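You operate a simulated robot arm through the tools that you are given. There is no shell and no other tool.

You are at the controls of a simulated robot arm. One attempt, no reset.

## Task
The terminal shows NO LINK: switch it off, plug it in, switch on and zero it.
Fine: the grey plug goes from its holder into the data socket; press the zero key once the figure stands.

Only the result counts: the job must be done as asked and must still hold three seconds after the hand-in. Knocking over, shifting, dropping, spilling or breaking anything else fails it.

## Robot
A 6-joint arm with a two-finger parallel gripper, fixed in place. Base frame: the origin is at the foot of the arm, x ahead of it, y to its left, z up. Readings come in m, degrees, newtons and seconds.
With the tool pointing down near the work surface it reaches from about 0.3 to 0.66 m from the base axis. Its first joint turns from -115.0 to 115.0 degrees. Payload 3.43 kg.
The tool frame sits at the grasp point between the pads (the TCP): z along the fingers, y along the line on which they close. The tips reach 0.034 m beyond it. The gripper opens to 0.128 m. The fingers are 0.024 m wide and 0.012 m thick; the gripper's body (0.048 by 0.13 m) begins 0.096 m behind the TCP.
Orientation is that of the tool frame in the base frame, as [roll, pitch, yaw] about the fixed x, y, z axes, in that order (R = Rz(yaw) Ry(pitch) Rx(roll)). With the fingers straight down and closing along the base's y, the tool's x points along the base's -x, its y along +y and its z along -z.

## Interface
- The arm moves only by the tool jog_arm. Its argument "moves" is one flat list of numbers, 7 for each row, row after row: the turn, a rotation vector about the tool's x, y, z in units of 45 degrees (1.0 is 45 degrees), then the shift along the tool's x, y, z in units of 400 mm (1.0 is 400 mm), then the opening, from 0 (shut) to 1 (fully open). In form: [ax, ay, az, x, y, z, hand, ax, ay, az, x, y, z, hand, ...]. A call has 1 to 20 rows; each row is the pose to reach, as a shift and turn from the pose commanded when the call began, along the tool's axes at that moment. A call with a number of a shift or a turn outside -1 to 1 is refused whole. A row lasts 0.2 s, in which the tool goes at most 0.05 m and 8.6 degrees; a call with a longer step from one row to the next is refused whole, and so is a gripper value outside its range. A pose out of reach is approached as far as the arm can. The call stops where the force on the tool passes 40 N (or 10 N more than at its start, if that is more) or the arm is blocked; 0.2 s more then pass. The fingers move at their own pace (about 0.153 m/s each) and stop on an object; they squeeze with about 31 N. The grip force told is the motor's: it shows also when the fingers shut on nothing. Time passes only in rows, and 0.2 s behind the last, so rows that repeat a pose let the fingers close. It gives the time, the measured TCP pose, the force on the tool (base axes), the opening and the grip force at its end, in the units of the frame above (readings bear some noise), with the torque about the TCP (base axes, N m) and any sound that the robot's microphone picked up, and new pictures: "views" is both (left out), scene, wrist or none.
- Cameras (640 x 400 px; columns grow to the right, rows downward): "scene" is fixed at [0.0481, 0.6506, 1.5953]; the picture's right is [-0.75, -0.66, 0.00], its down [-0.49, 0.56, -0.67] and it looks along [0.44, -0.50, -0.74] (base axes); focal length 312 px, centre (320, 200). "wrist" rides on the gripper at [0.076, -0.011, -0.16] in the tool frame; the picture's right is [0.15, 0.99, 0.00], its down [-0.88, 0.13, -0.46] and it looks along [-0.45, 0.07, 0.89] (tool axes); focal length 234 px, centre (320, 200). There is no depth. A picture from a camera that has moved, and an enlarged one, comes with that camera's place and axes in the base frame and with its lens.
- lift_body(by): slides the trunk up (or, below 0, down) by that many m; the arm rides with it, the base frame stays. It gives what a move gives, with no picture.
- inspect(camera, box): a new picture of the part [left, top, right, bottom] of that camera's present view, enlarged. No time passes.
- job_done(): hands the job in; it is judged then, once.

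Places have to be worked out from the pictures, the camera data and where the tool is seen. Open the gripper and draw the arm clear of the work before you hand the job in, unless the task says otherwise.

The tools are called after "Request:" by a JSON object that holds its "name" and its "arguments". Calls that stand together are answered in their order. jog_arm: Moves the arm, as the interface text tells. Its arguments: {"type":"object","properties":{"moves":{"type":"array","items":{"type":"number"}},"views":{"type":"string","enum":["both","scene","wrist","none"]}},"required":["moves"]} The other tools are called the same way: lift_body (by) slides the trunk up or down; inspect (camera, box) takes an enlarged picture of a part of a camera's view; job_done () hands the job in.

At the start:

```text
time_s: 0.0
position: [0.2599, 0.2354, 1.2587]
orientation: [180.0, -0.1, -180.0]
ft_force: [0.3, 0.7, 0.2]
ft_torque: [-0.01, -0.01, 0.0]
gripper_width: 0.1281
grasp_force: 0.2
trunk travel left (down, up): [-0.85, 0.14]
```

scene: 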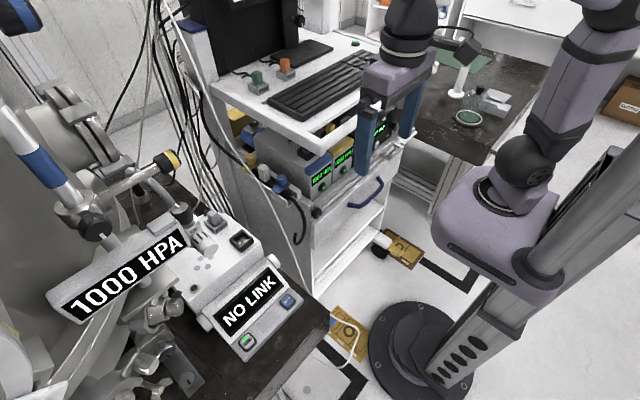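
wrist: 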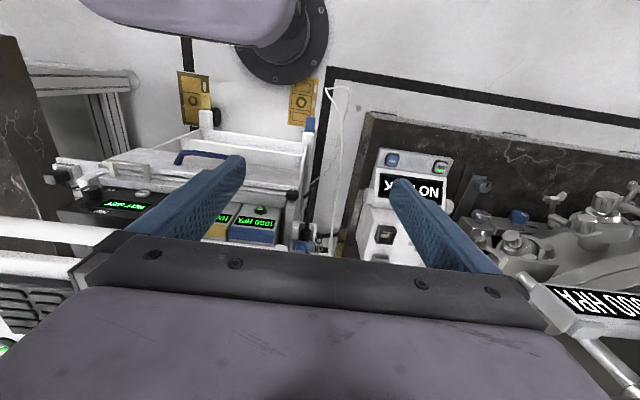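

I start by looking closely at the terminal and its surroundings in the scene and wrist views.

Request:
{"name": "inspect", "arguments": {"camera": "scene", "box": [130, 180, 330, 380]}}

Request:
{"name": "inspect", "arguments": {"camera": "scene", "box": [180, 200, 270, 260]}}

Request:
{"name": "inspect", "arguments": {"camera": "wrist", "box": [340, 130, 480, 270]}}

```text
2.00 times, centred on (230, 280) of scene
camera zoom: at [0.0481, 0.6506, 1.5953], right [-0.75, -0.66, 0.0], down [-0.49, 0.56, -0.67], along [0.44, -0.5, -0.74], focal length 623 px, centre (500, 40)
```

zoom: 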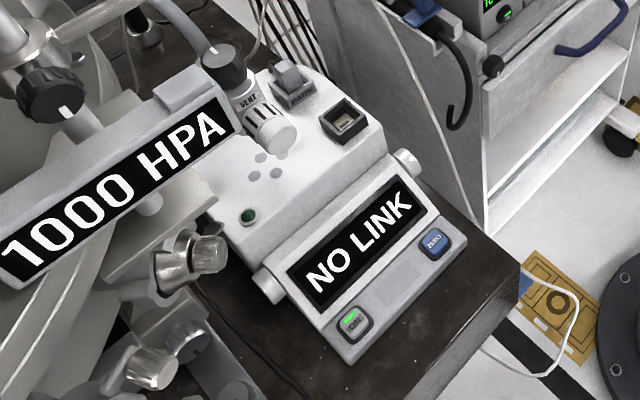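

```text
6.67 times, centred on (225, 230) of scene
camera zoom: at [0.0481, 0.6506, 1.5953], right [-0.75, -0.66, 0.0], down [-0.49, 0.56, -0.67], along [0.44, -0.5, -0.74], focal length 2078 px, centre (953, 0)
```

zoom: 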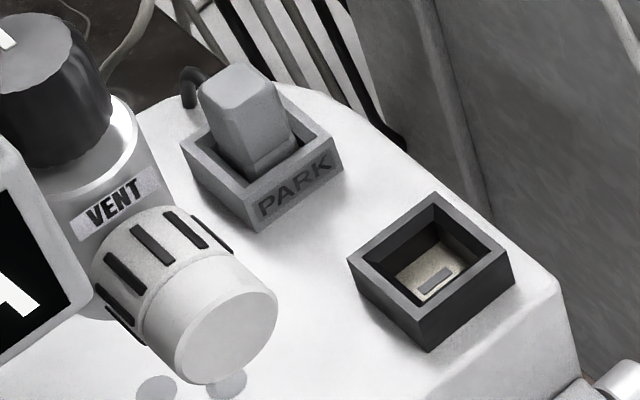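

```text
2.86 times, centred on (410, 200) of wrist
camera zoom: at [0.1833, 0.2259, 1.4183], right [-0.15, 0.99, 0.0], down [0.88, 0.13, 0.46], along [0.45, 0.07, -0.89], focal length 669 px, centre (63, 200)
```

zoom: 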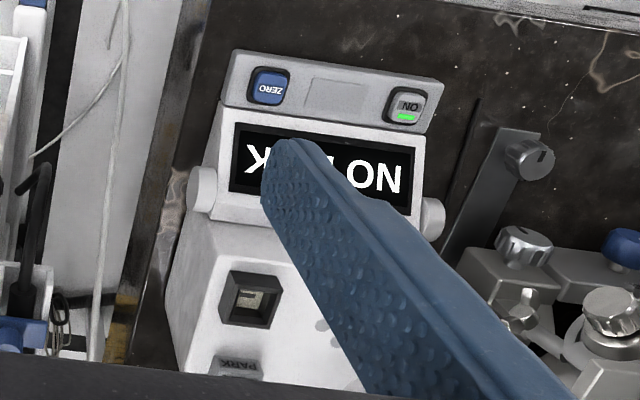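

Triangulating both views: ZERO key ≈ (0.342, 0.446, 0.81), ON key ≈ (0.342, 0.584, 0.81), data socket ≈ (0.50, 0.44, 0.93), parked plug ≈ (0.59, 0.45, ~0.95). I move the hand above the terminal at a safe height for a closer look.

Request:
{"name": "jog_arm", "arguments": {"moves": [0, 0, 0, -0.08, 0.07, 0.01, 1, 0, 0, 0, -0.16, 0.14, 0.03, 1, 0, 0, 0, -0.24, 0.21, 0.05, 1, 0, 0, 0, -0.32, 0.28, 0.07, 1, 0, 0, 0, -0.4, 0.35, 0.09, 1, 0, 0, 0, -0.45, 0.4, 0.1, 1], "views": "both"}}

```text
time_s: 1.4
position: [0.4253, 0.3812, 1.209]
orientation: [180.0, 0.1, 179.9]
ft_force: [-0.3, -1.0, 0.4]
ft_torque: [0.05, -0.03, -0.01]
gripper_width: 0.128
grasp_force: 0.1
out of reach, approached as far as the arm can: row 6
trunk travel left (down, up): [-0.85, 0.14]
camera wrist: at [0.3485, 0.3706, 1.3692], right [-0.15, 0.99, 0.0], down [0.88, 0.13, 0.46], along [0.45, 0.07, -0.89], focal length 234 px, centre (320, 200)
```

scene: 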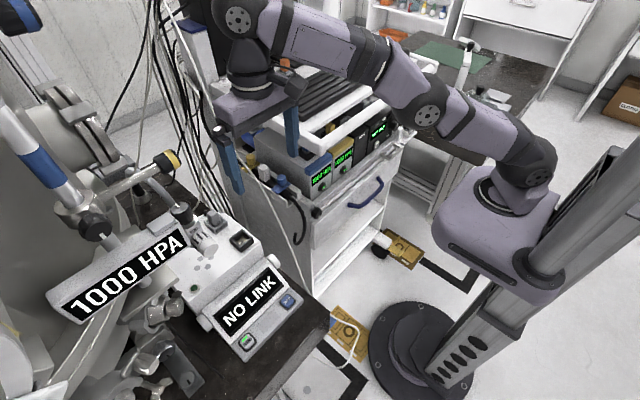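
wrist: 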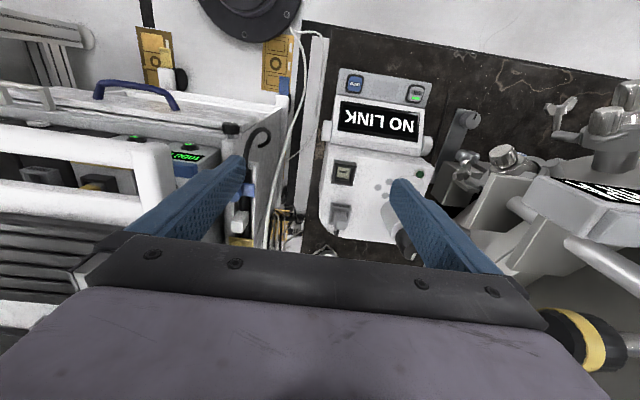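

The arm's reach ran out here at this height, which is useful to know. I zoom in on the terminal top from the wrist camera to refine the socket and plug positions.

Request:
{"name": "inspect", "arguments": {"camera": "wrist", "box": [310, 60, 450, 148]}}

Request:
{"name": "inspect", "arguments": {"camera": "wrist", "box": [310, 145, 440, 265]}}

Request:
{"name": "inspect", "arguments": {"camera": "scene", "box": [150, 190, 290, 277]}}

```text
4.55 times, centred on (380, 104) of wrist
camera zoom: at [0.3485, 0.3706, 1.3692], right [-0.15, 0.99, 0.0], down [0.88, 0.13, 0.46], along [0.45, 0.07, -0.89], focal length 1064 px, centre (47, 636)
```

zoom: 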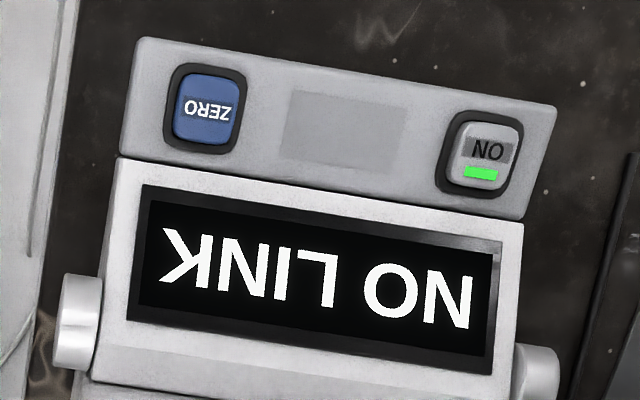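

```text
3.33 times, centred on (375, 205) of wrist
camera zoom: at [0.3485, 0.3706, 1.3692], right [-0.15, 0.99, 0.0], down [0.88, 0.13, 0.46], along [0.45, 0.07, -0.89], focal length 781 px, centre (137, 183)
```

zoom: 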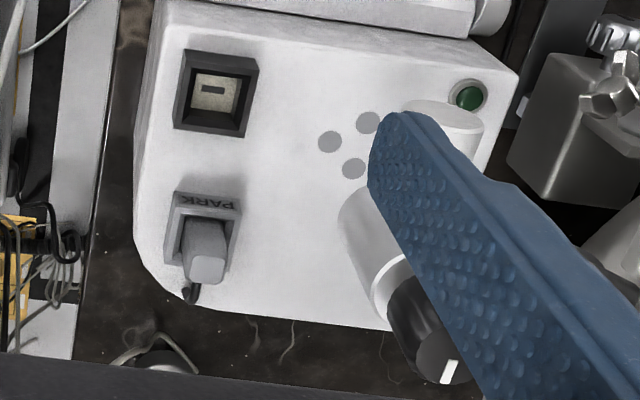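

```text
4.57 times, centred on (220, 234) of scene
camera zoom: at [0.0481, 0.6506, 1.5953], right [-0.75, -0.66, 0.0], down [-0.49, 0.56, -0.67], along [0.44, -0.5, -0.74], focal length 1425 px, centre (777, 47)
```

zoom: 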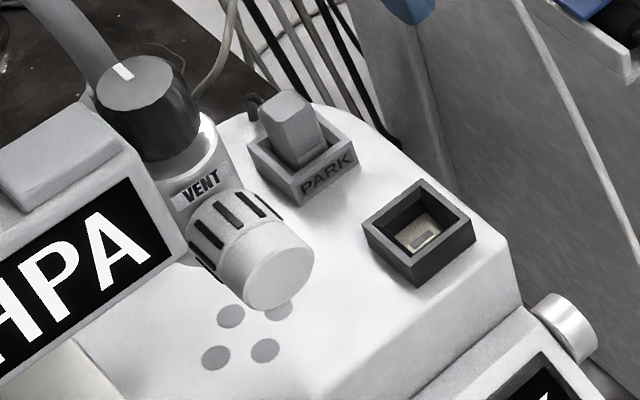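

I zoom further on socket and plug for precise shape and orientation.

Request:
{"name": "inspect", "arguments": {"camera": "wrist", "box": [325, 150, 375, 190]}}

Request:
{"name": "inspect", "arguments": {"camera": "wrist", "box": [325, 195, 375, 240]}}

Request:
{"name": "inspect", "arguments": {"camera": "scene", "box": [200, 205, 235, 237]}}

Request:
{"name": "inspect", "arguments": {"camera": "scene", "box": [225, 220, 260, 255]}}

```text
10.00 times, centred on (350, 170) of wrist
camera zoom: at [0.3485, 0.3706, 1.3692], right [-0.15, 0.99, 0.0], down [0.88, 0.13, 0.46], along [0.45, 0.07, -0.89], focal length 2342 px, centre (20, 500)
```

zoom: 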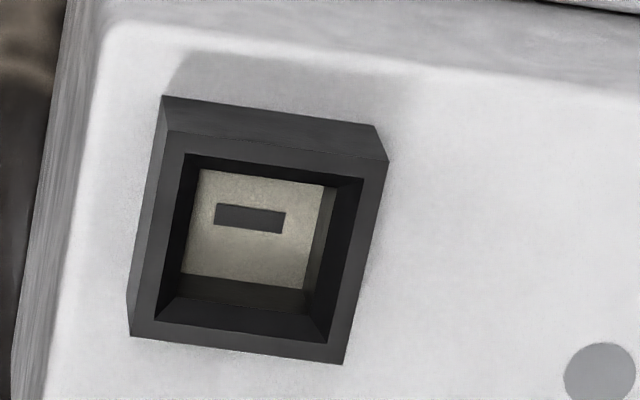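

```text
8.89 times, centred on (350, 218) of wrist
camera zoom: at [0.3485, 0.3706, 1.3692], right [-0.15, 0.99, 0.0], down [0.88, 0.13, 0.46], along [0.45, 0.07, -0.89], focal length 2082 px, centre (53, 44)
```

zoom: 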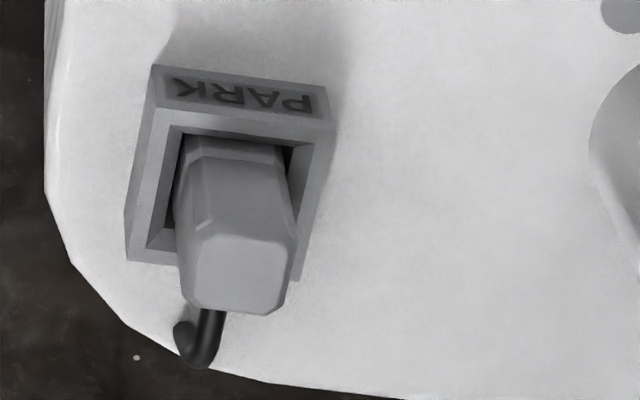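

```text
12.50 times, centred on (218, 221) of scene
camera zoom: at [0.0481, 0.6506, 1.5953], right [-0.75, -0.66, 0.0], down [-0.49, 0.56, -0.67], along [0.44, -0.5, -0.74], focal length 3896 px, centre (1601, -62)
```

zoom: 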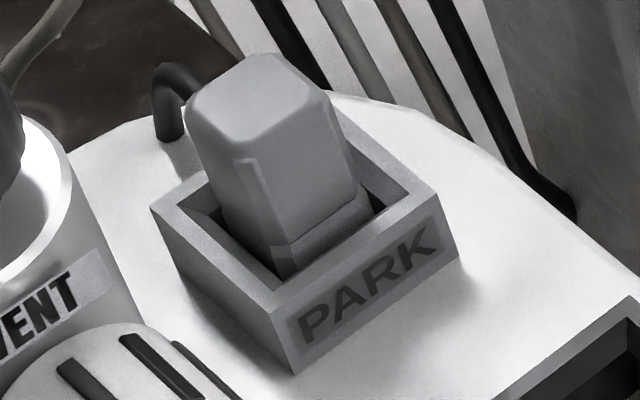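

```text
11.43 times, centred on (242, 238) of scene
camera zoom: at [0.0481, 0.6506, 1.5953], right [-0.75, -0.66, 0.0], down [-0.49, 0.56, -0.67], along [0.44, -0.5, -0.74], focal length 3562 px, centre (1206, -229)
```

zoom: 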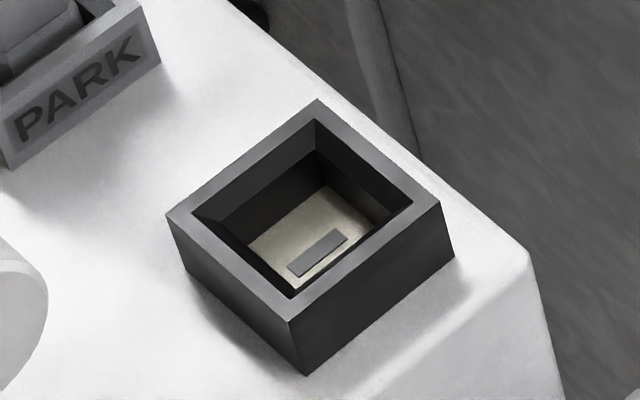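

The socket is upright and axis-aligned at ≈ (0.501, 0.441, rim 0.944); the plug stands at ≈ (0.594, 0.450, top 0.979); the VENT valve hangs at y≈0.53, z≈1.03–1.1, so I must stay off it. I inspect the key panel closely for its position and slope.

Request:
{"name": "inspect", "arguments": {"camera": "scene", "box": [195, 265, 310, 365]}}

Request:
{"name": "inspect", "arguments": {"camera": "wrist", "box": [325, 60, 445, 135]}}

Request:
{"name": "inspect", "arguments": {"camera": "scene", "box": [40, 130, 240, 330]}}

Request:
{"name": "inspect", "arguments": {"camera": "wrist", "box": [400, 100, 640, 300]}}

```text
4.00 times, centred on (252, 315) of scene
camera zoom: at [0.0481, 0.6506, 1.5953], right [-0.75, -0.66, 0.0], down [-0.49, 0.56, -0.67], along [0.44, -0.5, -0.74], focal length 1247 px, centre (590, -260)
```

zoom: 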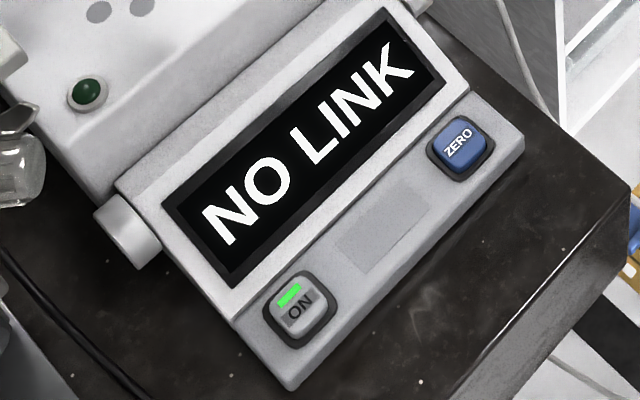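

```text
5.33 times, centred on (385, 98) of wrist
camera zoom: at [0.3485, 0.3706, 1.3692], right [-0.15, 0.99, 0.0], down [0.88, 0.13, 0.46], along [0.45, 0.07, -0.89], focal length 1249 px, centre (-27, 747)
```

zoom: 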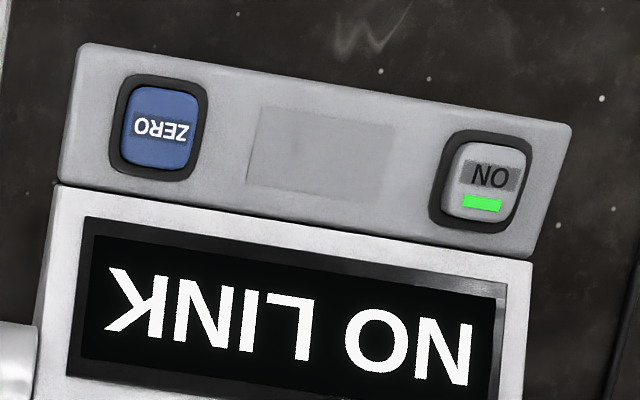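

```text
2.00 times, centred on (140, 230) of scene
camera zoom: at [0.0481, 0.6506, 1.5953], right [-0.75, -0.66, 0.0], down [-0.49, 0.56, -0.67], along [0.44, -0.5, -0.74], focal length 623 px, centre (680, 140)
```

zoom: 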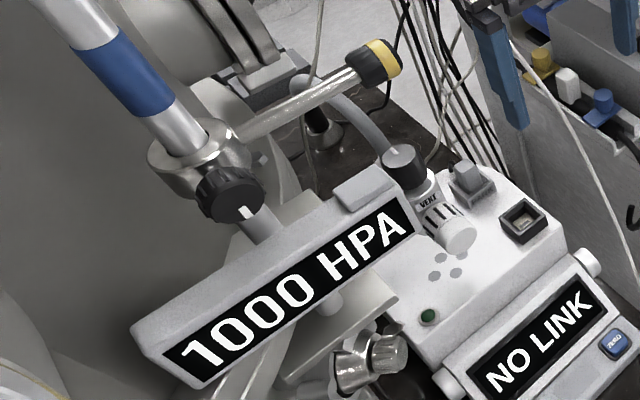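

```text
2.00 times, centred on (520, 200) of wrist
camera zoom: at [0.3485, 0.3706, 1.3692], right [-0.15, 0.99, 0.0], down [0.88, 0.13, 0.46], along [0.45, 0.07, -0.89], focal length 468 px, centre (-80, 200)
```

zoom: 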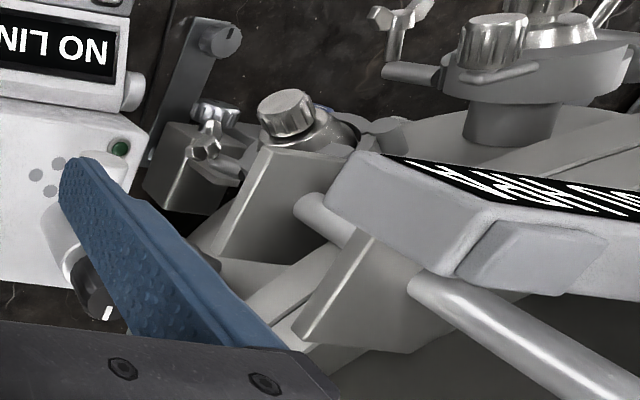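

Keys sit at ≈ (0.344, 0.445) for ZERO and (0.344, 0.584) for ON, z≈0.806, on a gently sloped panel; the 1000 HPA box starts at (0.395, 0.583, 1.168), so I'll press with the tool tilted back toward the robot. I first retreat, shut the fingers, and tilt 30°.

Request:
{"name": "jog_arm", "arguments": {"moves": [0, -0.1667, 0, 0.0875, 0.02, 0.04, 0, 0, -0.3333, 0, 0.175, 0.04, 0.08, 0, 0, -0.5, 0, 0.2625, 0.06, 0.12, 0, 0, -0.6667, 0, 0.35, 0.075, 0.15, 0], "views": "both"}}

```text
time_s: 2.4
position: [0.2869, 0.4135, 1.1492]
orientation: [180.0, 30.2, 180.0]
ft_force: [-0.5, 0.9, -1.1]
ft_torque: [0.0, -0.01, -0.05]
gripper_width: 0.0001
grasp_force: 31.3
trunk travel left (down, up): [-0.85, 0.14]
camera wrist: at [0.1406, 0.4022, 1.2493], right [-0.13, 0.99, -0.07], down [0.53, 0.13, 0.84], along [0.84, 0.07, -0.54], focal length 234 px, centre (320, 200)
```

scene: 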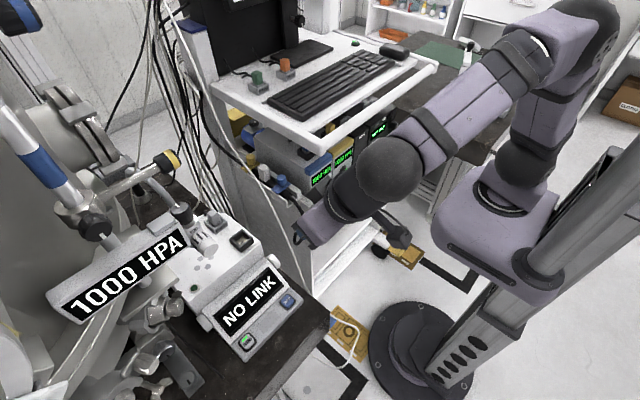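
wrist: 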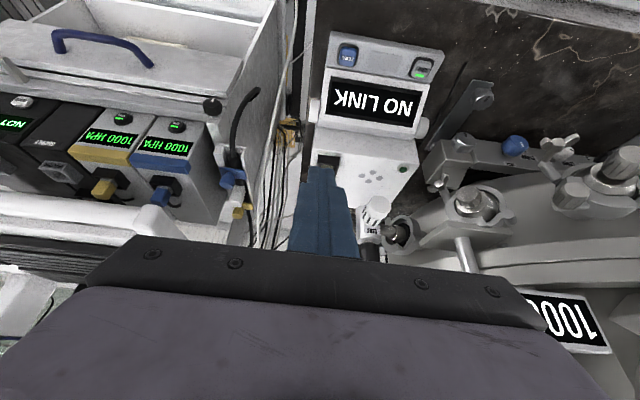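

The retreat went as planned (30° tilt, fingers shut). Next I hover about 5 cm above the ON key, staying on the robot side of the HPA box.

Request:
{"name": "jog_arm", "arguments": {"moves": [0, 0, 0, 0.0302, 0.0609, 0.0853, 0, 0, 0, 0, 0.0604, 0.1218, 0.1706, 0, 0, 0, 0, 0.0906, 0.1827, 0.2559, 0, 0, 0, 0, 0.1209, 0.2436, 0.3411, 0, 0, 0, 0, 0.1511, 0.3045, 0.4264, 0, 0, 0, 0, 0.1813, 0.3654, 0.5117, 0, 0, 0, 0, 0.2115, 0.4263, 0.597, 0], "views": "both"}}

```text
time_s: 4.0
position: [0.3342, 0.584, 0.8989]
orientation: [-179.9, 30.0, -179.8]
ft_force: [1.4, 2.9, 6.4]
ft_torque: [-0.29, 0.56, -0.18]
gripper_width: 0.0
grasp_force: 30.7
trunk travel left (down, up): [-0.85, 0.14]
camera wrist: at [0.188, 0.5744, 0.9994], right [-0.13, 0.99, -0.08], down [0.53, 0.13, 0.83], along [0.84, 0.07, -0.55], focal length 234 px, centre (320, 200)
```

scene: 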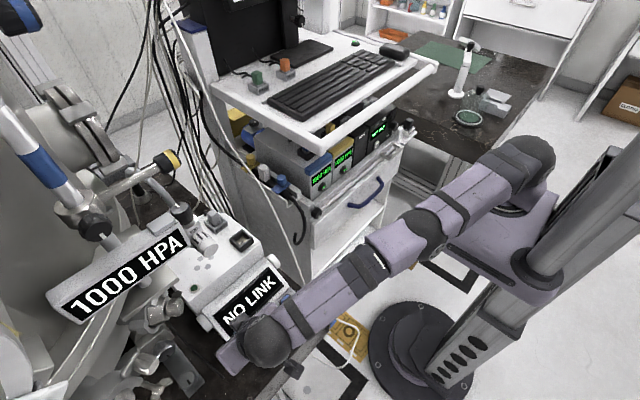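
wrist: 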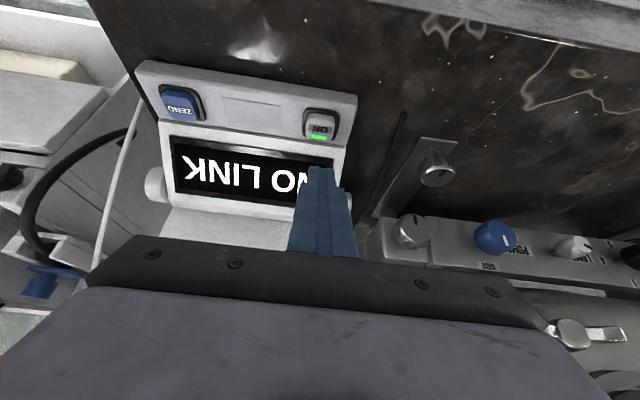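

Force reads ~7 N, perhaps settling; I'll check with a stationary row and zoom on the key under the fingertip.

Request:
{"name": "jog_arm", "arguments": {"moves": [0, 0, 0, 0, 0, 0, 0, 0, 0, 0, 0, 0, 0, 0], "views": "none"}}

Request:
{"name": "inspect", "arguments": {"camera": "wrist", "box": [280, 90, 380, 190]}}

Request:
{"name": "inspect", "arguments": {"camera": "scene", "box": [200, 280, 340, 400]}}

```text
time_s: 4.6
position: [0.3331, 0.5843, 0.898]
orientation: [-179.9, 30.1, 179.9]
ft_force: [0.1, -0.6, 0.2]
ft_torque: [0.02, -0.02, -0.03]
gripper_width: 0.0
grasp_force: 31.3
trunk travel left (down, up): [-0.85, 0.14]
```

```text
4.00 times, centred on (330, 140) of wrist
camera zoom: at [0.1867, 0.5722, 0.9993], right [-0.13, 0.99, -0.07], down [0.53, 0.13, 0.83], along [0.84, 0.07, -0.55], focal length 937 px, centre (280, 440)
```

zoom: 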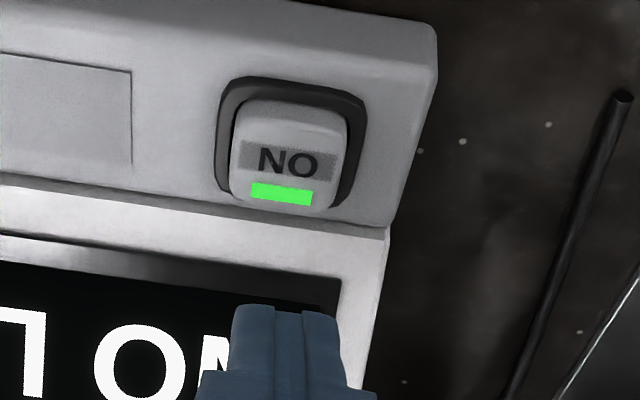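

```text
3.33 times, centred on (270, 340) of scene
camera zoom: at [0.0481, 0.6506, 1.5953], right [-0.75, -0.66, 0.0], down [-0.49, 0.56, -0.67], along [0.44, -0.5, -0.74], focal length 1039 px, centre (487, -267)
```

zoom: 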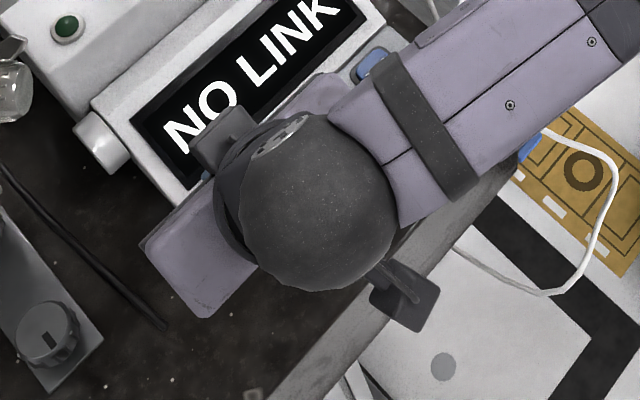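

Forces settled to zero, so no contact. The key cap looks centred near (0.346, 0.580); I descend to just above it.

Request:
{"name": "jog_arm", "arguments": {"moves": [0, 0, 0, 0.0287, -0.0054, 0.0557, 0, 0, 0, 0, 0.0573, -0.0108, 0.1113, 0, 0, 0, 0, 0.0573, -0.0108, 0.1113, 0], "views": "wrist"}}

Request:
{"name": "inspect", "arguments": {"camera": "wrist", "box": [270, 80, 390, 180]}}

```text
time_s: 5.4
position: [0.3357, 0.5767, 0.85]
orientation: [-180.0, 29.9, 180.0]
ft_force: [-0.3, 0.3, 1.8]
ft_torque: [0.01, 0.0, 0.05]
gripper_width: 0.0
grasp_force: 31.0
out of reach, approached as far as the arm can: row 2, 3
trunk travel left (down, up): [-0.85, 0.14]
camera wrist: at [0.1884, 0.5655, 0.9502], right [-0.13, 0.99, -0.07], down [0.53, 0.13, 0.84], along [0.84, 0.07, -0.55], focal length 234 px, centre (320, 200)
```

wrist: 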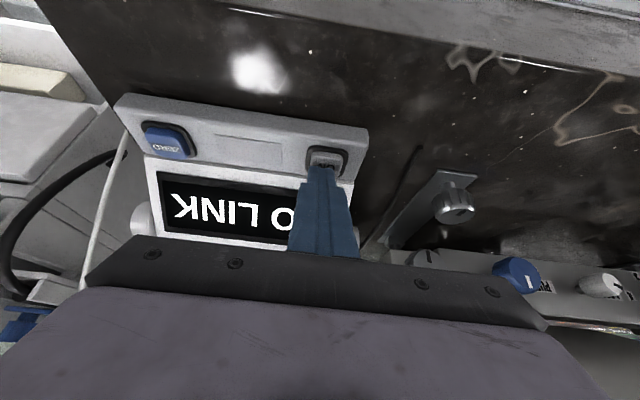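

```text
4.00 times, centred on (330, 130) of wrist
camera zoom: at [0.1884, 0.5655, 0.9502], right [-0.13, 0.99, -0.07], down [0.53, 0.13, 0.84], along [0.84, 0.07, -0.55], focal length 937 px, centre (280, 480)
```

zoom: 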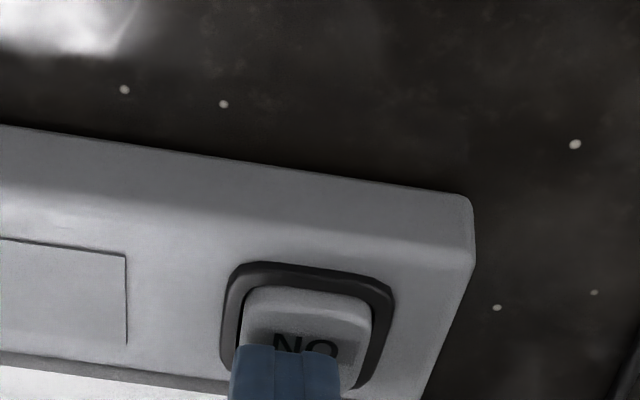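

The arm hit its reach limit just above the key (the tip sits ~5 mm left of the cap centre in view, so key y≈0.581). I raise the hand, then lower the trunk 0.1 m to gain reach.

Request:
{"name": "jog_arm", "arguments": {"moves": [0, 0, 0, -0.04, 0, -0.07, 0, 0, 0, 0, -0.08, 0, -0.14, 0, 0, 0, 0, -0.125, 0, -0.2165, 0, 0, 0, 0, -0.125, 0, -0.2165, 0], "views": "none"}}

```text
time_s: 6.4
position: [0.3377, 0.5847, 0.9496]
orientation: [180.0, 30.3, 179.9]
ft_force: [0.3, 0.3, -0.2]
ft_torque: [0.0, -0.01, 0.01]
gripper_width: 0.0
grasp_force: 31.3
out of reach, approached as far as the arm can: row 2, 3, 4
trunk travel left (down, up): [-0.85, 0.14]
```

The hand is at z 0.95. I now lower the trunk 0.08 m, which brings the tip to about 2.5 cm above the key.

Request:
{"name": "lift_body", "arguments": {"by": -0.08}}

```text
time_s: 7.6
position: [0.3374, 0.5837, 0.8715]
orientation: [-179.8, 30.3, 179.9]
ft_force: [0.3, -0.2, 0.8]
ft_torque: [0.03, 0.01, 0.01]
gripper_width: 0.0001
grasp_force: 31.0
trunk travel left (down, up): [-0.77, 0.22]
```

Now a small move down to just above the key cap, checking reach and alignment.

Request:
{"name": "jog_arm", "arguments": {"moves": [0, 0, 0, 0.0255, -0.005, 0.0415, 0, 0, 0, 0, 0.0255, -0.005, 0.0415, 0], "views": "wrist"}}

Request:
{"name": "inspect", "arguments": {"camera": "wrist", "box": [270, 80, 390, 180]}}

```text
time_s: 8.2
position: [0.3365, 0.5817, 0.8518]
orientation: [-180.0, 30.4, 179.9]
ft_force: [0.0, -0.7, 1.5]
ft_torque: [0.01, -0.02, -0.03]
gripper_width: 0.0
grasp_force: 30.9
trunk travel left (down, up): [-0.77, 0.22]
camera wrist: at [0.1902, 0.5714, 0.9508], right [-0.12, 0.99, -0.07], down [0.53, 0.13, 0.84], along [0.84, 0.06, -0.54], focal length 234 px, centre (320, 200)
```

wrist: 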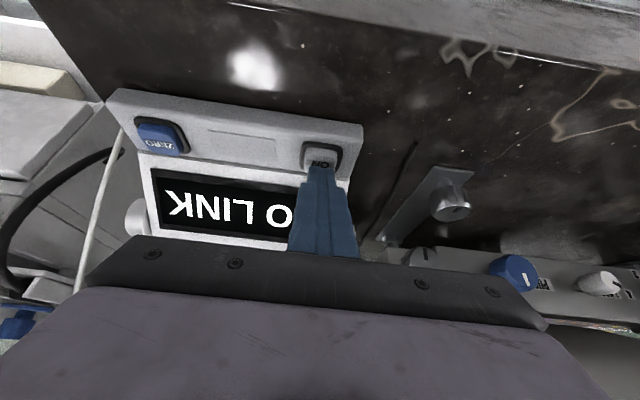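

```text
4.00 times, centred on (330, 130) of wrist
camera zoom: at [0.1902, 0.5714, 0.9508], right [-0.12, 0.99, -0.07], down [0.53, 0.13, 0.84], along [0.84, 0.06, -0.54], focal length 937 px, centre (280, 480)
```

zoom: 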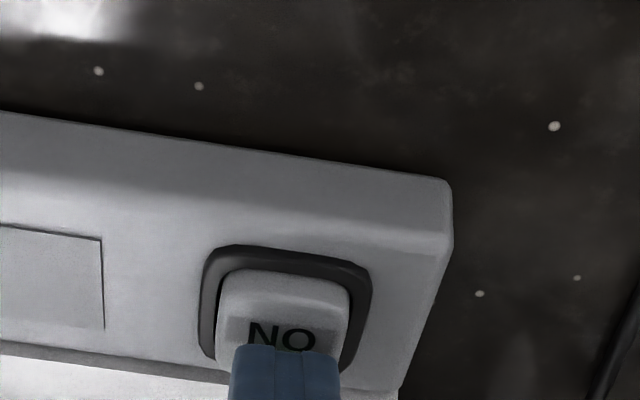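

The tip is centred over the ON key. I press down slowly, watching for force and sound.

Request:
{"name": "jog_arm", "arguments": {"moves": [0, 0, 0, 0.0032, 0, 0.0054, 0, 0, 0, 0, 0.0063, 0, 0.0108, 0, 0, 0, 0, 0.0095, 0, 0.0162, 0, 0, 0, 0, 0.0126, 0, 0.0216, 0], "views": "scene"}}

```text
time_s: 9.2
position: [0.3356, 0.5819, 0.8472]
orientation: [179.6, 30.6, 179.7]
ft_force: [-1.8, -3.3, 24.7]
ft_torque: [-0.15, -0.14, -0.11]
gripper_width: 0.0
grasp_force: 31.4
trunk travel left (down, up): [-0.77, 0.22]
heard: click
```

scene: 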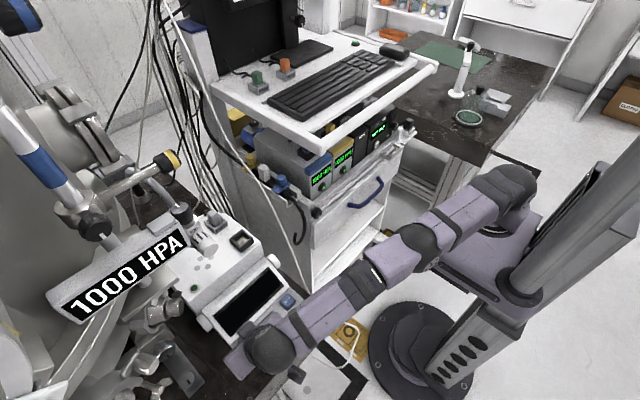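

A click was heard and the display went dark: the terminal is off. I raise the hand straight up off the key, then back away.

Request:
{"name": "jog_arm", "arguments": {"moves": [0, 0, 0, -0.03, 0, -0.05, 0, 0, 0, 0, -0.08, 0, -0.14, 0, 0, 0, 0, -0.12, -0.04, -0.24, 0, 0, 0, 0, -0.15, -0.14, -0.3, 0, 0, 0, 0, -0.15, -0.25, -0.35, 0, 0, 0, 0, -0.15, -0.36, -0.35, 0], "views": "both"}}

```text
time_s: 10.6
position: [0.3197, 0.4372, 0.9923]
orientation: [179.8, 30.3, 179.8]
ft_force: [-0.4, -1.3, -0.4]
ft_torque: [0.04, -0.01, 0.03]
gripper_width: 0.0
grasp_force: 30.7
trunk travel left (down, up): [-0.77, 0.22]
camera wrist: at [0.1726, 0.4266, 1.0918], right [-0.12, 0.99, -0.07], down [0.53, 0.13, 0.84], along [0.84, 0.07, -0.54], focal length 234 px, centre (320, 200)
```

scene: 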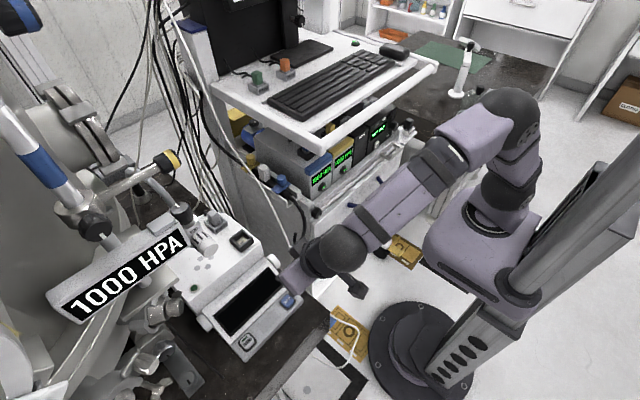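
wrist: 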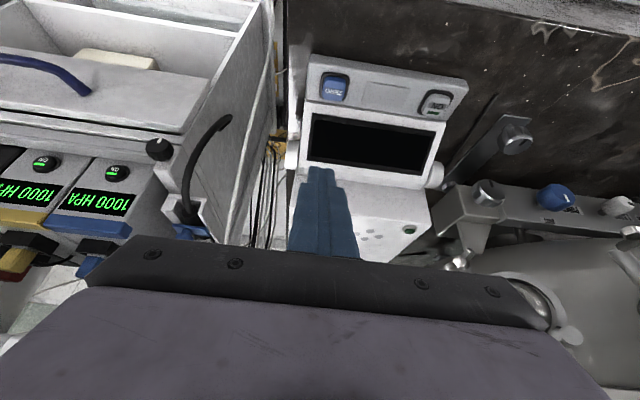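

The terminal is off (display dark, key bar unlit). Before working near the plug I check cables and cart in detail for clearance.

Request:
{"name": "inspect", "arguments": {"camera": "scene", "box": [150, 100, 330, 220]}}

Request:
{"name": "inspect", "arguments": {"camera": "scene", "box": [140, 0, 340, 130]}}

Request:
{"name": "inspect", "arguments": {"camera": "wrist", "box": [150, 100, 350, 250]}}

```text
3.33 times, centred on (240, 160) of scene
camera zoom: at [0.0481, 0.6506, 1.5953], right [-0.75, -0.66, 0.0], down [-0.49, 0.56, -0.67], along [0.44, -0.5, -0.74], focal length 1039 px, centre (587, 333)
```

zoom: 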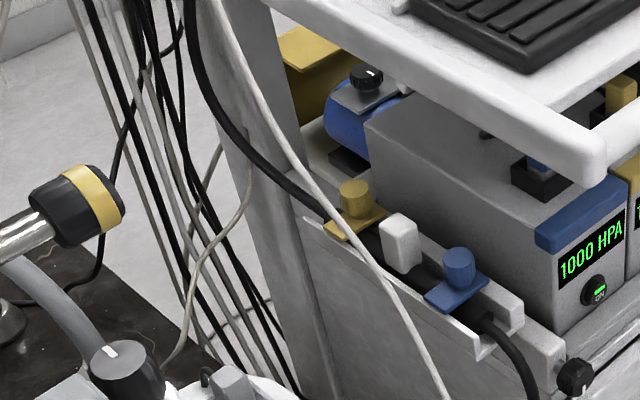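

```text
3.08 times, centred on (240, 65) of scene
camera zoom: at [0.0481, 0.6506, 1.5953], right [-0.75, -0.66, 0.0], down [-0.49, 0.56, -0.67], along [0.44, -0.5, -0.74], focal length 959 px, centre (566, 615)
```

zoom: 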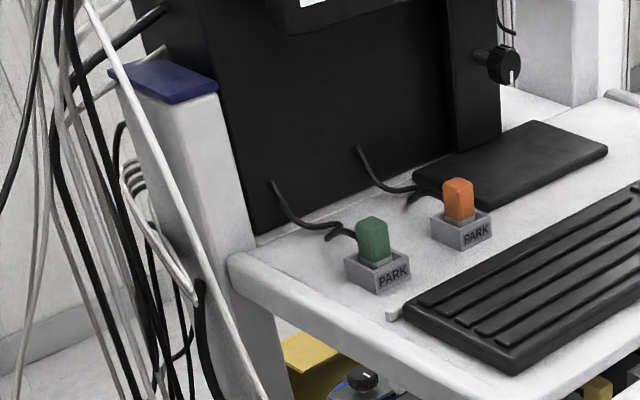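

```text
2.67 times, centred on (250, 175) of wrist
camera zoom: at [0.1726, 0.4266, 1.0918], right [-0.12, 0.99, -0.07], down [0.53, 0.13, 0.84], along [0.84, 0.07, -0.54], focal length 624 px, centre (507, 267)
```

zoom: 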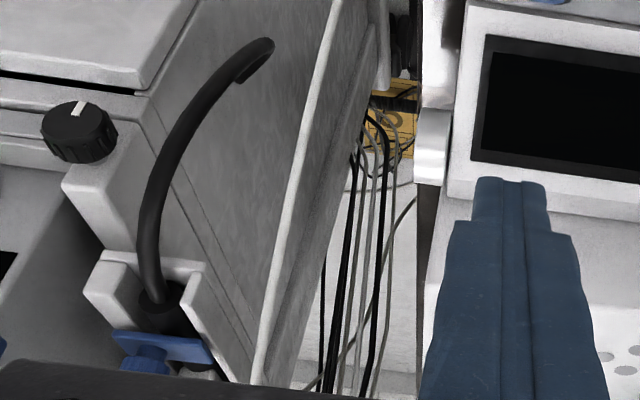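

A pale cable hangs at y≈0.324 (x≈0.53–0.61 at z 1.0–1.2), so the corridor to the plug lies between it and the VENT valve. I raise the trunk fully to gain reach above the terminal.

Request:
{"name": "lift_body", "arguments": {"by": 0.22}}

```text
time_s: 12.9
position: [0.3194, 0.4381, 1.2105]
orientation: [-179.9, 30.1, 179.8]
ft_force: [0.1, -0.2, -0.1]
ft_torque: [0.01, -0.01, -0.02]
gripper_width: 0.0
grasp_force: 31.0
trunk travel left (down, up): [-0.99, 0.0]
```

Trunk at the top. Now I bring the tool upright and over the terminal at (0.46, 0.40, 1.15), fingers shut, for an unobstructed close view.

Request:
{"name": "jog_arm", "arguments": {"moves": [0, 0.1333, 0, -0.0455, -0.019, 0.061, 0, 0, 0.2667, 0, -0.091, -0.038, 0.122, 0, 0, 0.4, 0, -0.1365, -0.057, 0.183, 0, 0, 0.5333, 0, -0.182, -0.076, 0.244, 0, 0, 0.6667, 0, -0.2275, -0.095, 0.305, 0, 0, 0.6667, 0, -0.2275, -0.095, 0.305, 0], "views": "both"}}

Request:
{"name": "inspect", "arguments": {"camera": "wrist", "box": [260, 130, 460, 280]}}

```text
time_s: 14.3
position: [0.456, 0.3997, 1.1533]
orientation: [-179.9, 0.2, 180.0]
ft_force: [0.0, -0.5, 1.3]
ft_torque: [0.03, -0.03, 0.01]
gripper_width: 0.0
grasp_force: 31.2
trunk travel left (down, up): [-0.99, 0.0]
camera wrist: at [0.3794, 0.3887, 1.3121], right [-0.14, 0.99, 0.0], down [0.88, 0.13, 0.46], along [0.45, 0.06, -0.89], focal length 234 px, centre (320, 200)
```

scene: 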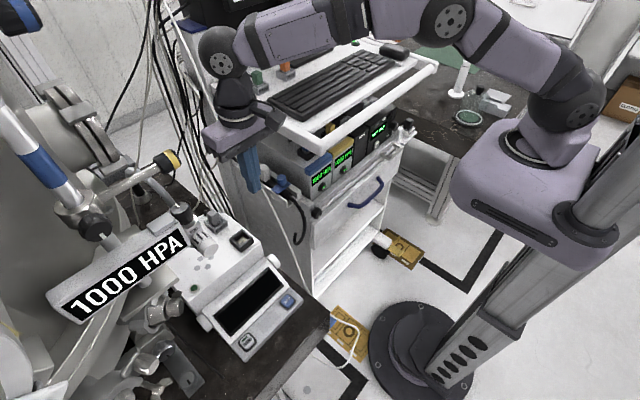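
wrist: 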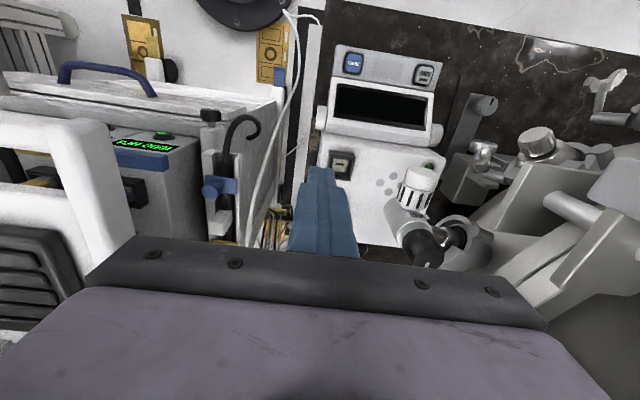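

```text
2.67 times, centred on (360, 205) of wrist
camera zoom: at [0.3794, 0.3887, 1.3121], right [-0.14, 0.99, 0.0], down [0.88, 0.13, 0.46], along [0.45, 0.06, -0.89], focal length 624 px, centre (213, 187)
```

zoom: 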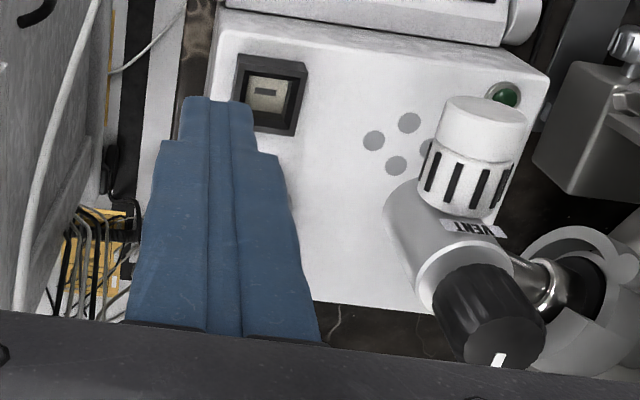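

The valve's bulky body reaches down to y≈0.49 near x 0.50–0.55, so the hand must be narrow in y there. I need the pale cable's exact course, so I zoom on it in both views.

Request:
{"name": "inspect", "arguments": {"camera": "scene", "box": [200, 90, 290, 150]}}

Request:
{"name": "inspect", "arguments": {"camera": "scene", "box": [235, 140, 325, 200]}}

Request:
{"name": "inspect", "arguments": {"camera": "wrist", "box": [230, 90, 330, 170]}}

Request:
{"name": "inspect", "arguments": {"camera": "wrist", "box": [220, 170, 320, 250]}}

```text
6.67 times, centred on (245, 120) of scene
camera zoom: at [0.0481, 0.6506, 1.5953], right [-0.75, -0.66, 0.0], down [-0.49, 0.56, -0.67], along [0.44, -0.5, -0.74], focal length 2078 px, centre (820, 733)
```

zoom: 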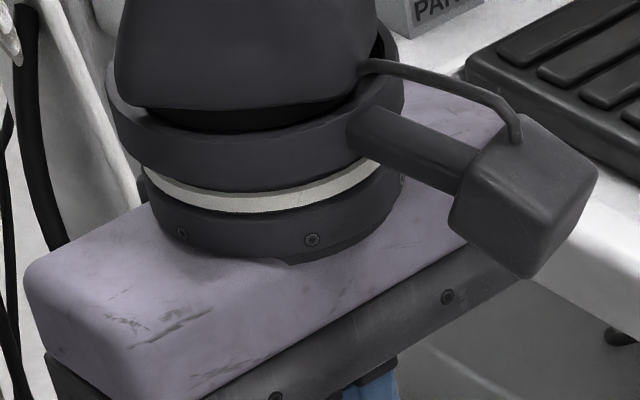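

```text
6.67 times, centred on (280, 170) of scene
camera zoom: at [0.0481, 0.6506, 1.5953], right [-0.75, -0.66, 0.0], down [-0.49, 0.56, -0.67], along [0.44, -0.5, -0.74], focal length 2078 px, centre (587, 400)
```

zoom: 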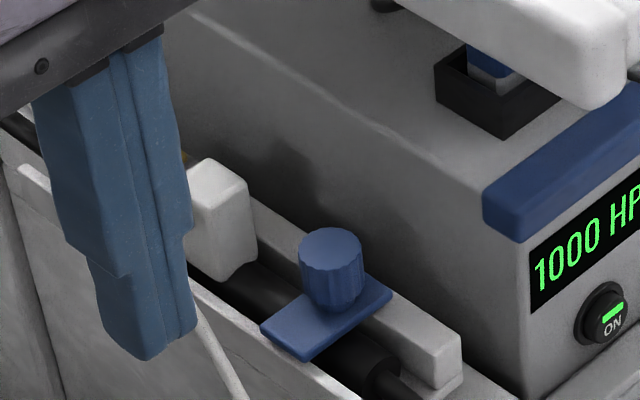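

```text
5.00 times, centred on (280, 130) of wrist
camera zoom: at [0.3794, 0.3887, 1.3121], right [-0.14, 0.99, 0.0], down [0.88, 0.13, 0.46], along [0.45, 0.06, -0.89], focal length 1171 px, centre (520, 550)
```

zoom: 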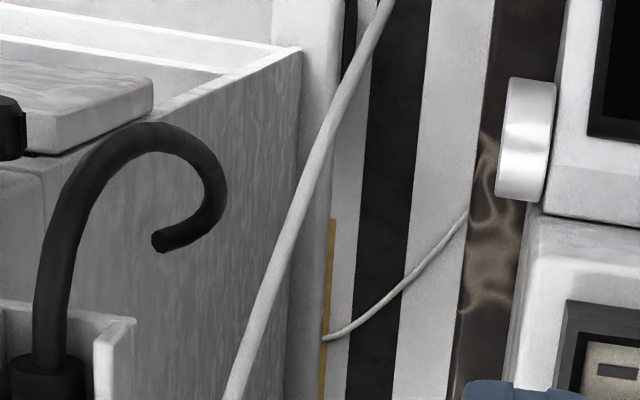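

```text
5.00 times, centred on (270, 210) of wrist
camera zoom: at [0.3794, 0.3887, 1.3121], right [-0.14, 0.99, 0.0], down [0.88, 0.13, 0.46], along [0.45, 0.06, -0.89], focal length 1171 px, centre (570, 150)
```

zoom: 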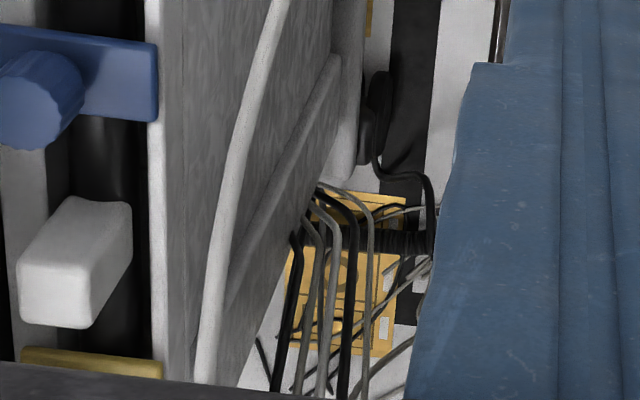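

The cable runs at y≈0.305, reaching x≥0.67 above z≈1.045, and the cart shelf edge is at y≈0.178, z≈1.1. I plan a grasp with the hand narrow in y (closing along x), so I turn the hand -45° now and look at the plug and its tail from this new angle.

Request:
{"name": "jog_arm", "arguments": {"moves": [0, 0, 0.1667, 0, 0, 0, 0, 0, 0, 0.3333, 0, 0, 0, 0, 0, 0, 0.5, 0, 0, 0, 0, 0, 0, 0.6667, 0, 0, 0, 0, 0, 0, 0.8333, 0, 0, 0, 0, 0, 0, 1.0, 0, 0, 0, 0], "views": "both"}}

Request:
{"name": "inspect", "arguments": {"camera": "wrist", "box": [180, 60, 460, 260]}}

```text
time_s: 15.7
position: [0.459, 0.3988, 1.1516]
orientation: [179.8, 0.3, 134.7]
ft_force: [0.4, -0.3, -0.6]
ft_torque: [0.03, -0.01, 0.0]
gripper_width: 0.0001
grasp_force: 31.1
trunk travel left (down, up): [-0.99, 0.0]
camera wrist: at [0.3962, 0.4461, 1.3111], right [0.6, 0.8, 0.0], down [0.71, -0.53, 0.46], along [0.37, -0.27, -0.89], focal length 234 px, centre (320, 200)
```

scene: 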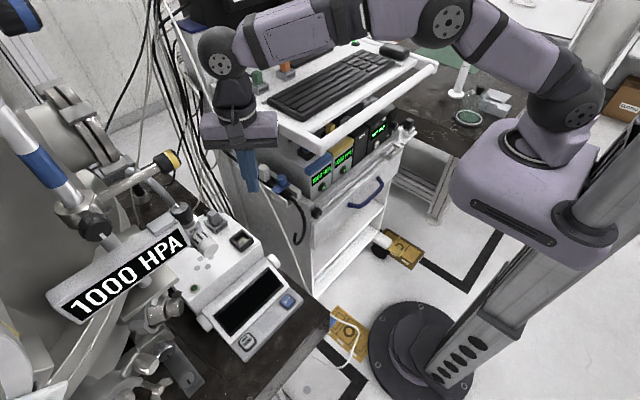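
wrist: 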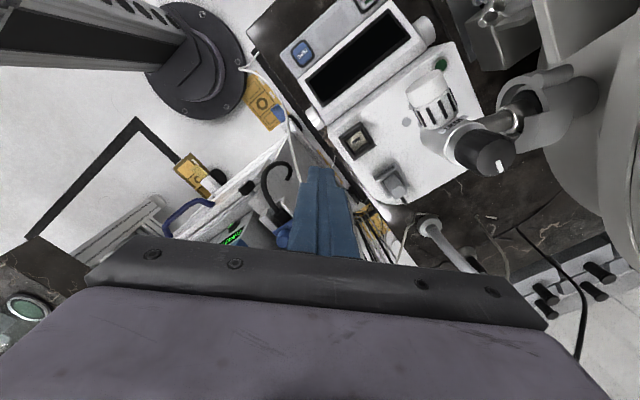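

```text
2.00 times, centred on (320, 160) of wrist
camera zoom: at [0.3962, 0.4461, 1.3111], right [0.6, 0.8, 0.0], down [0.71, -0.53, 0.46], along [0.37, -0.27, -0.89], focal length 468 px, centre (320, 280)
```

zoom: 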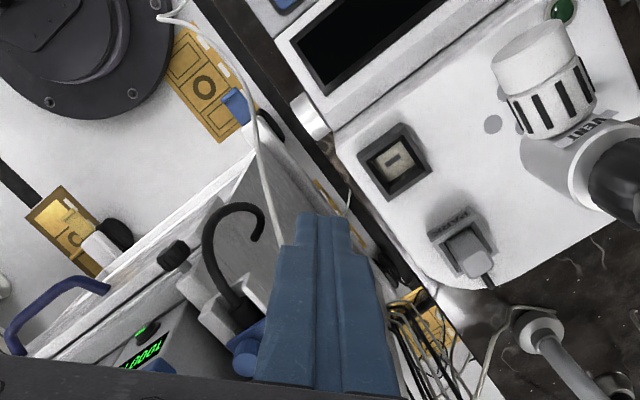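

Request:
{"name": "inspect", "arguments": {"camera": "wrist", "box": [365, 150, 435, 210]}}

Request:
{"name": "inspect", "arguments": {"camera": "wrist", "box": [330, 110, 385, 165]}}

Request:
{"name": "inspect", "arguments": {"camera": "wrist", "box": [390, 60, 540, 190]}}

```text
6.67 times, centred on (400, 180) of wrist
camera zoom: at [0.3962, 0.4461, 1.3111], right [0.6, 0.8, 0.0], down [0.71, -0.53, 0.46], along [0.37, -0.27, -0.89], focal length 1561 px, centre (-213, 333)
```

zoom: 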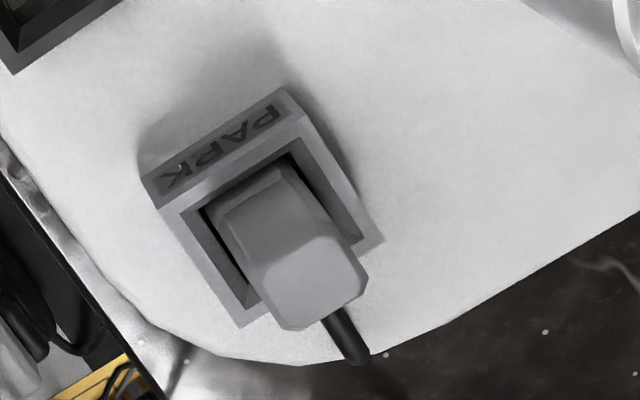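

```text
7.27 times, centred on (358, 138) of wrist
camera zoom: at [0.3962, 0.4461, 1.3111], right [0.6, 0.8, 0.0], down [0.71, -0.53, 0.46], along [0.37, -0.27, -0.89], focal length 1703 px, centre (47, 654)
```

zoom: 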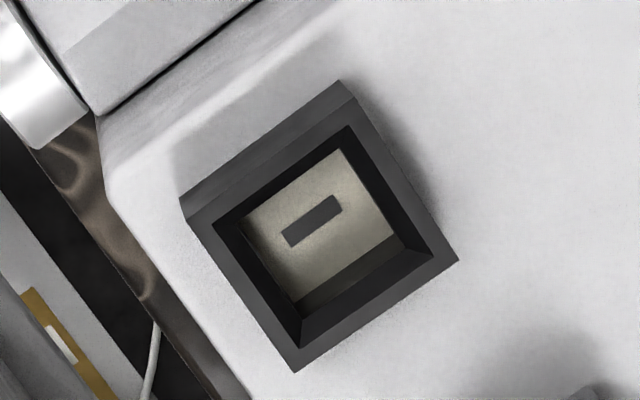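

```text
3.08 times, centred on (465, 125) of wrist
camera zoom: at [0.3962, 0.4461, 1.3111], right [0.6, 0.8, 0.0], down [0.71, -0.53, 0.46], along [0.37, -0.27, -0.89], focal length 720 px, centre (-126, 431)
```

zoom: 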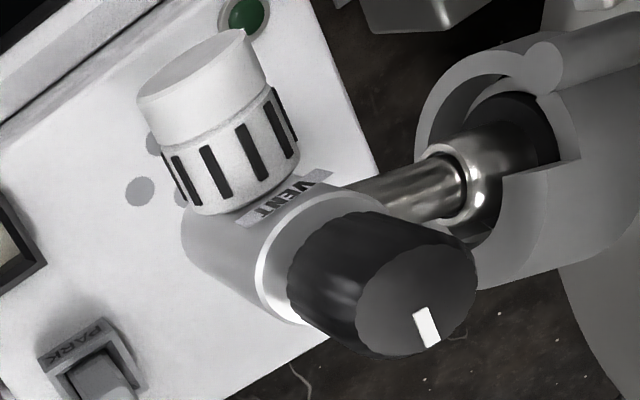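

The plug carries a short cable tail on its +x face, so it must be gripped on its ±y faces (hand closing along y). I turn the hand back and simultaneously probe how far outward the arm reaches at this safe height above the valve.

Request:
{"name": "jog_arm", "arguments": {"moves": [0, 0, -0.1667, 0, 0, 0, 0, 0, 0, -0.3333, 0, 0, 0, 0, 0, 0, -0.5, 0, 0, 0, 0, 0, 0, -0.6667, 0, 0, 0, 0, 0, 0, -0.8333, -0.06, 0.06, 0, 0, 0, 0, -1.0, -0.12, 0.12, 0, 0, 0, 0, -1.0, -0.176, 0.178, 0, 0, 0, 0, -1.0, -0.176, 0.178, 0, 0], "views": "both"}}

Request:
{"name": "inspect", "arguments": {"camera": "wrist", "box": [260, 100, 460, 250]}}

```text
time_s: 17.5
position: [0.5211, 0.3809, 1.1459]
orientation: [-179.9, 0.1, 179.9]
ft_force: [-0.1, 0.6, 0.3]
ft_torque: [-0.02, 0.0, -0.01]
gripper_width: 0.0
grasp_force: 31.3
out of reach, approached as far as the arm can: row 6, 7, 8
trunk travel left (down, up): [-0.99, 0.0]
camera wrist: at [0.4438, 0.3709, 1.3063], right [-0.14, 0.99, 0.0], down [0.88, 0.13, 0.46], along [0.45, 0.06, -0.89], focal length 234 px, centre (320, 200)
```

scene: 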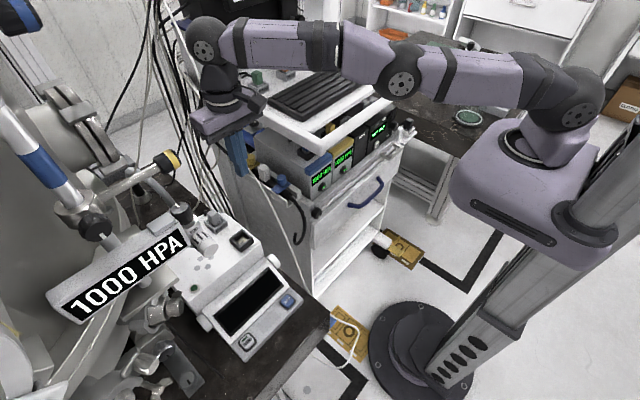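
wrist: 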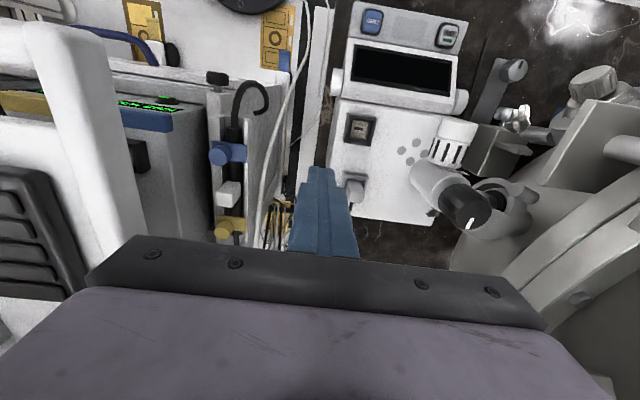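

```text
2.67 times, centred on (360, 175) of wrist
camera zoom: at [0.4438, 0.3709, 1.3063], right [-0.14, 0.99, 0.0], down [0.88, 0.13, 0.46], along [0.45, 0.06, -0.89], focal length 624 px, centre (213, 267)
```

zoom: 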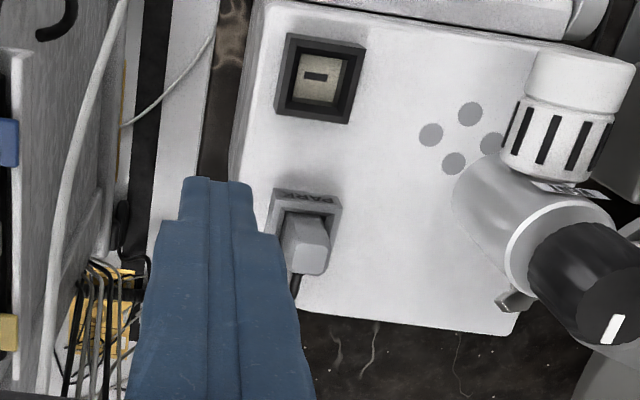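

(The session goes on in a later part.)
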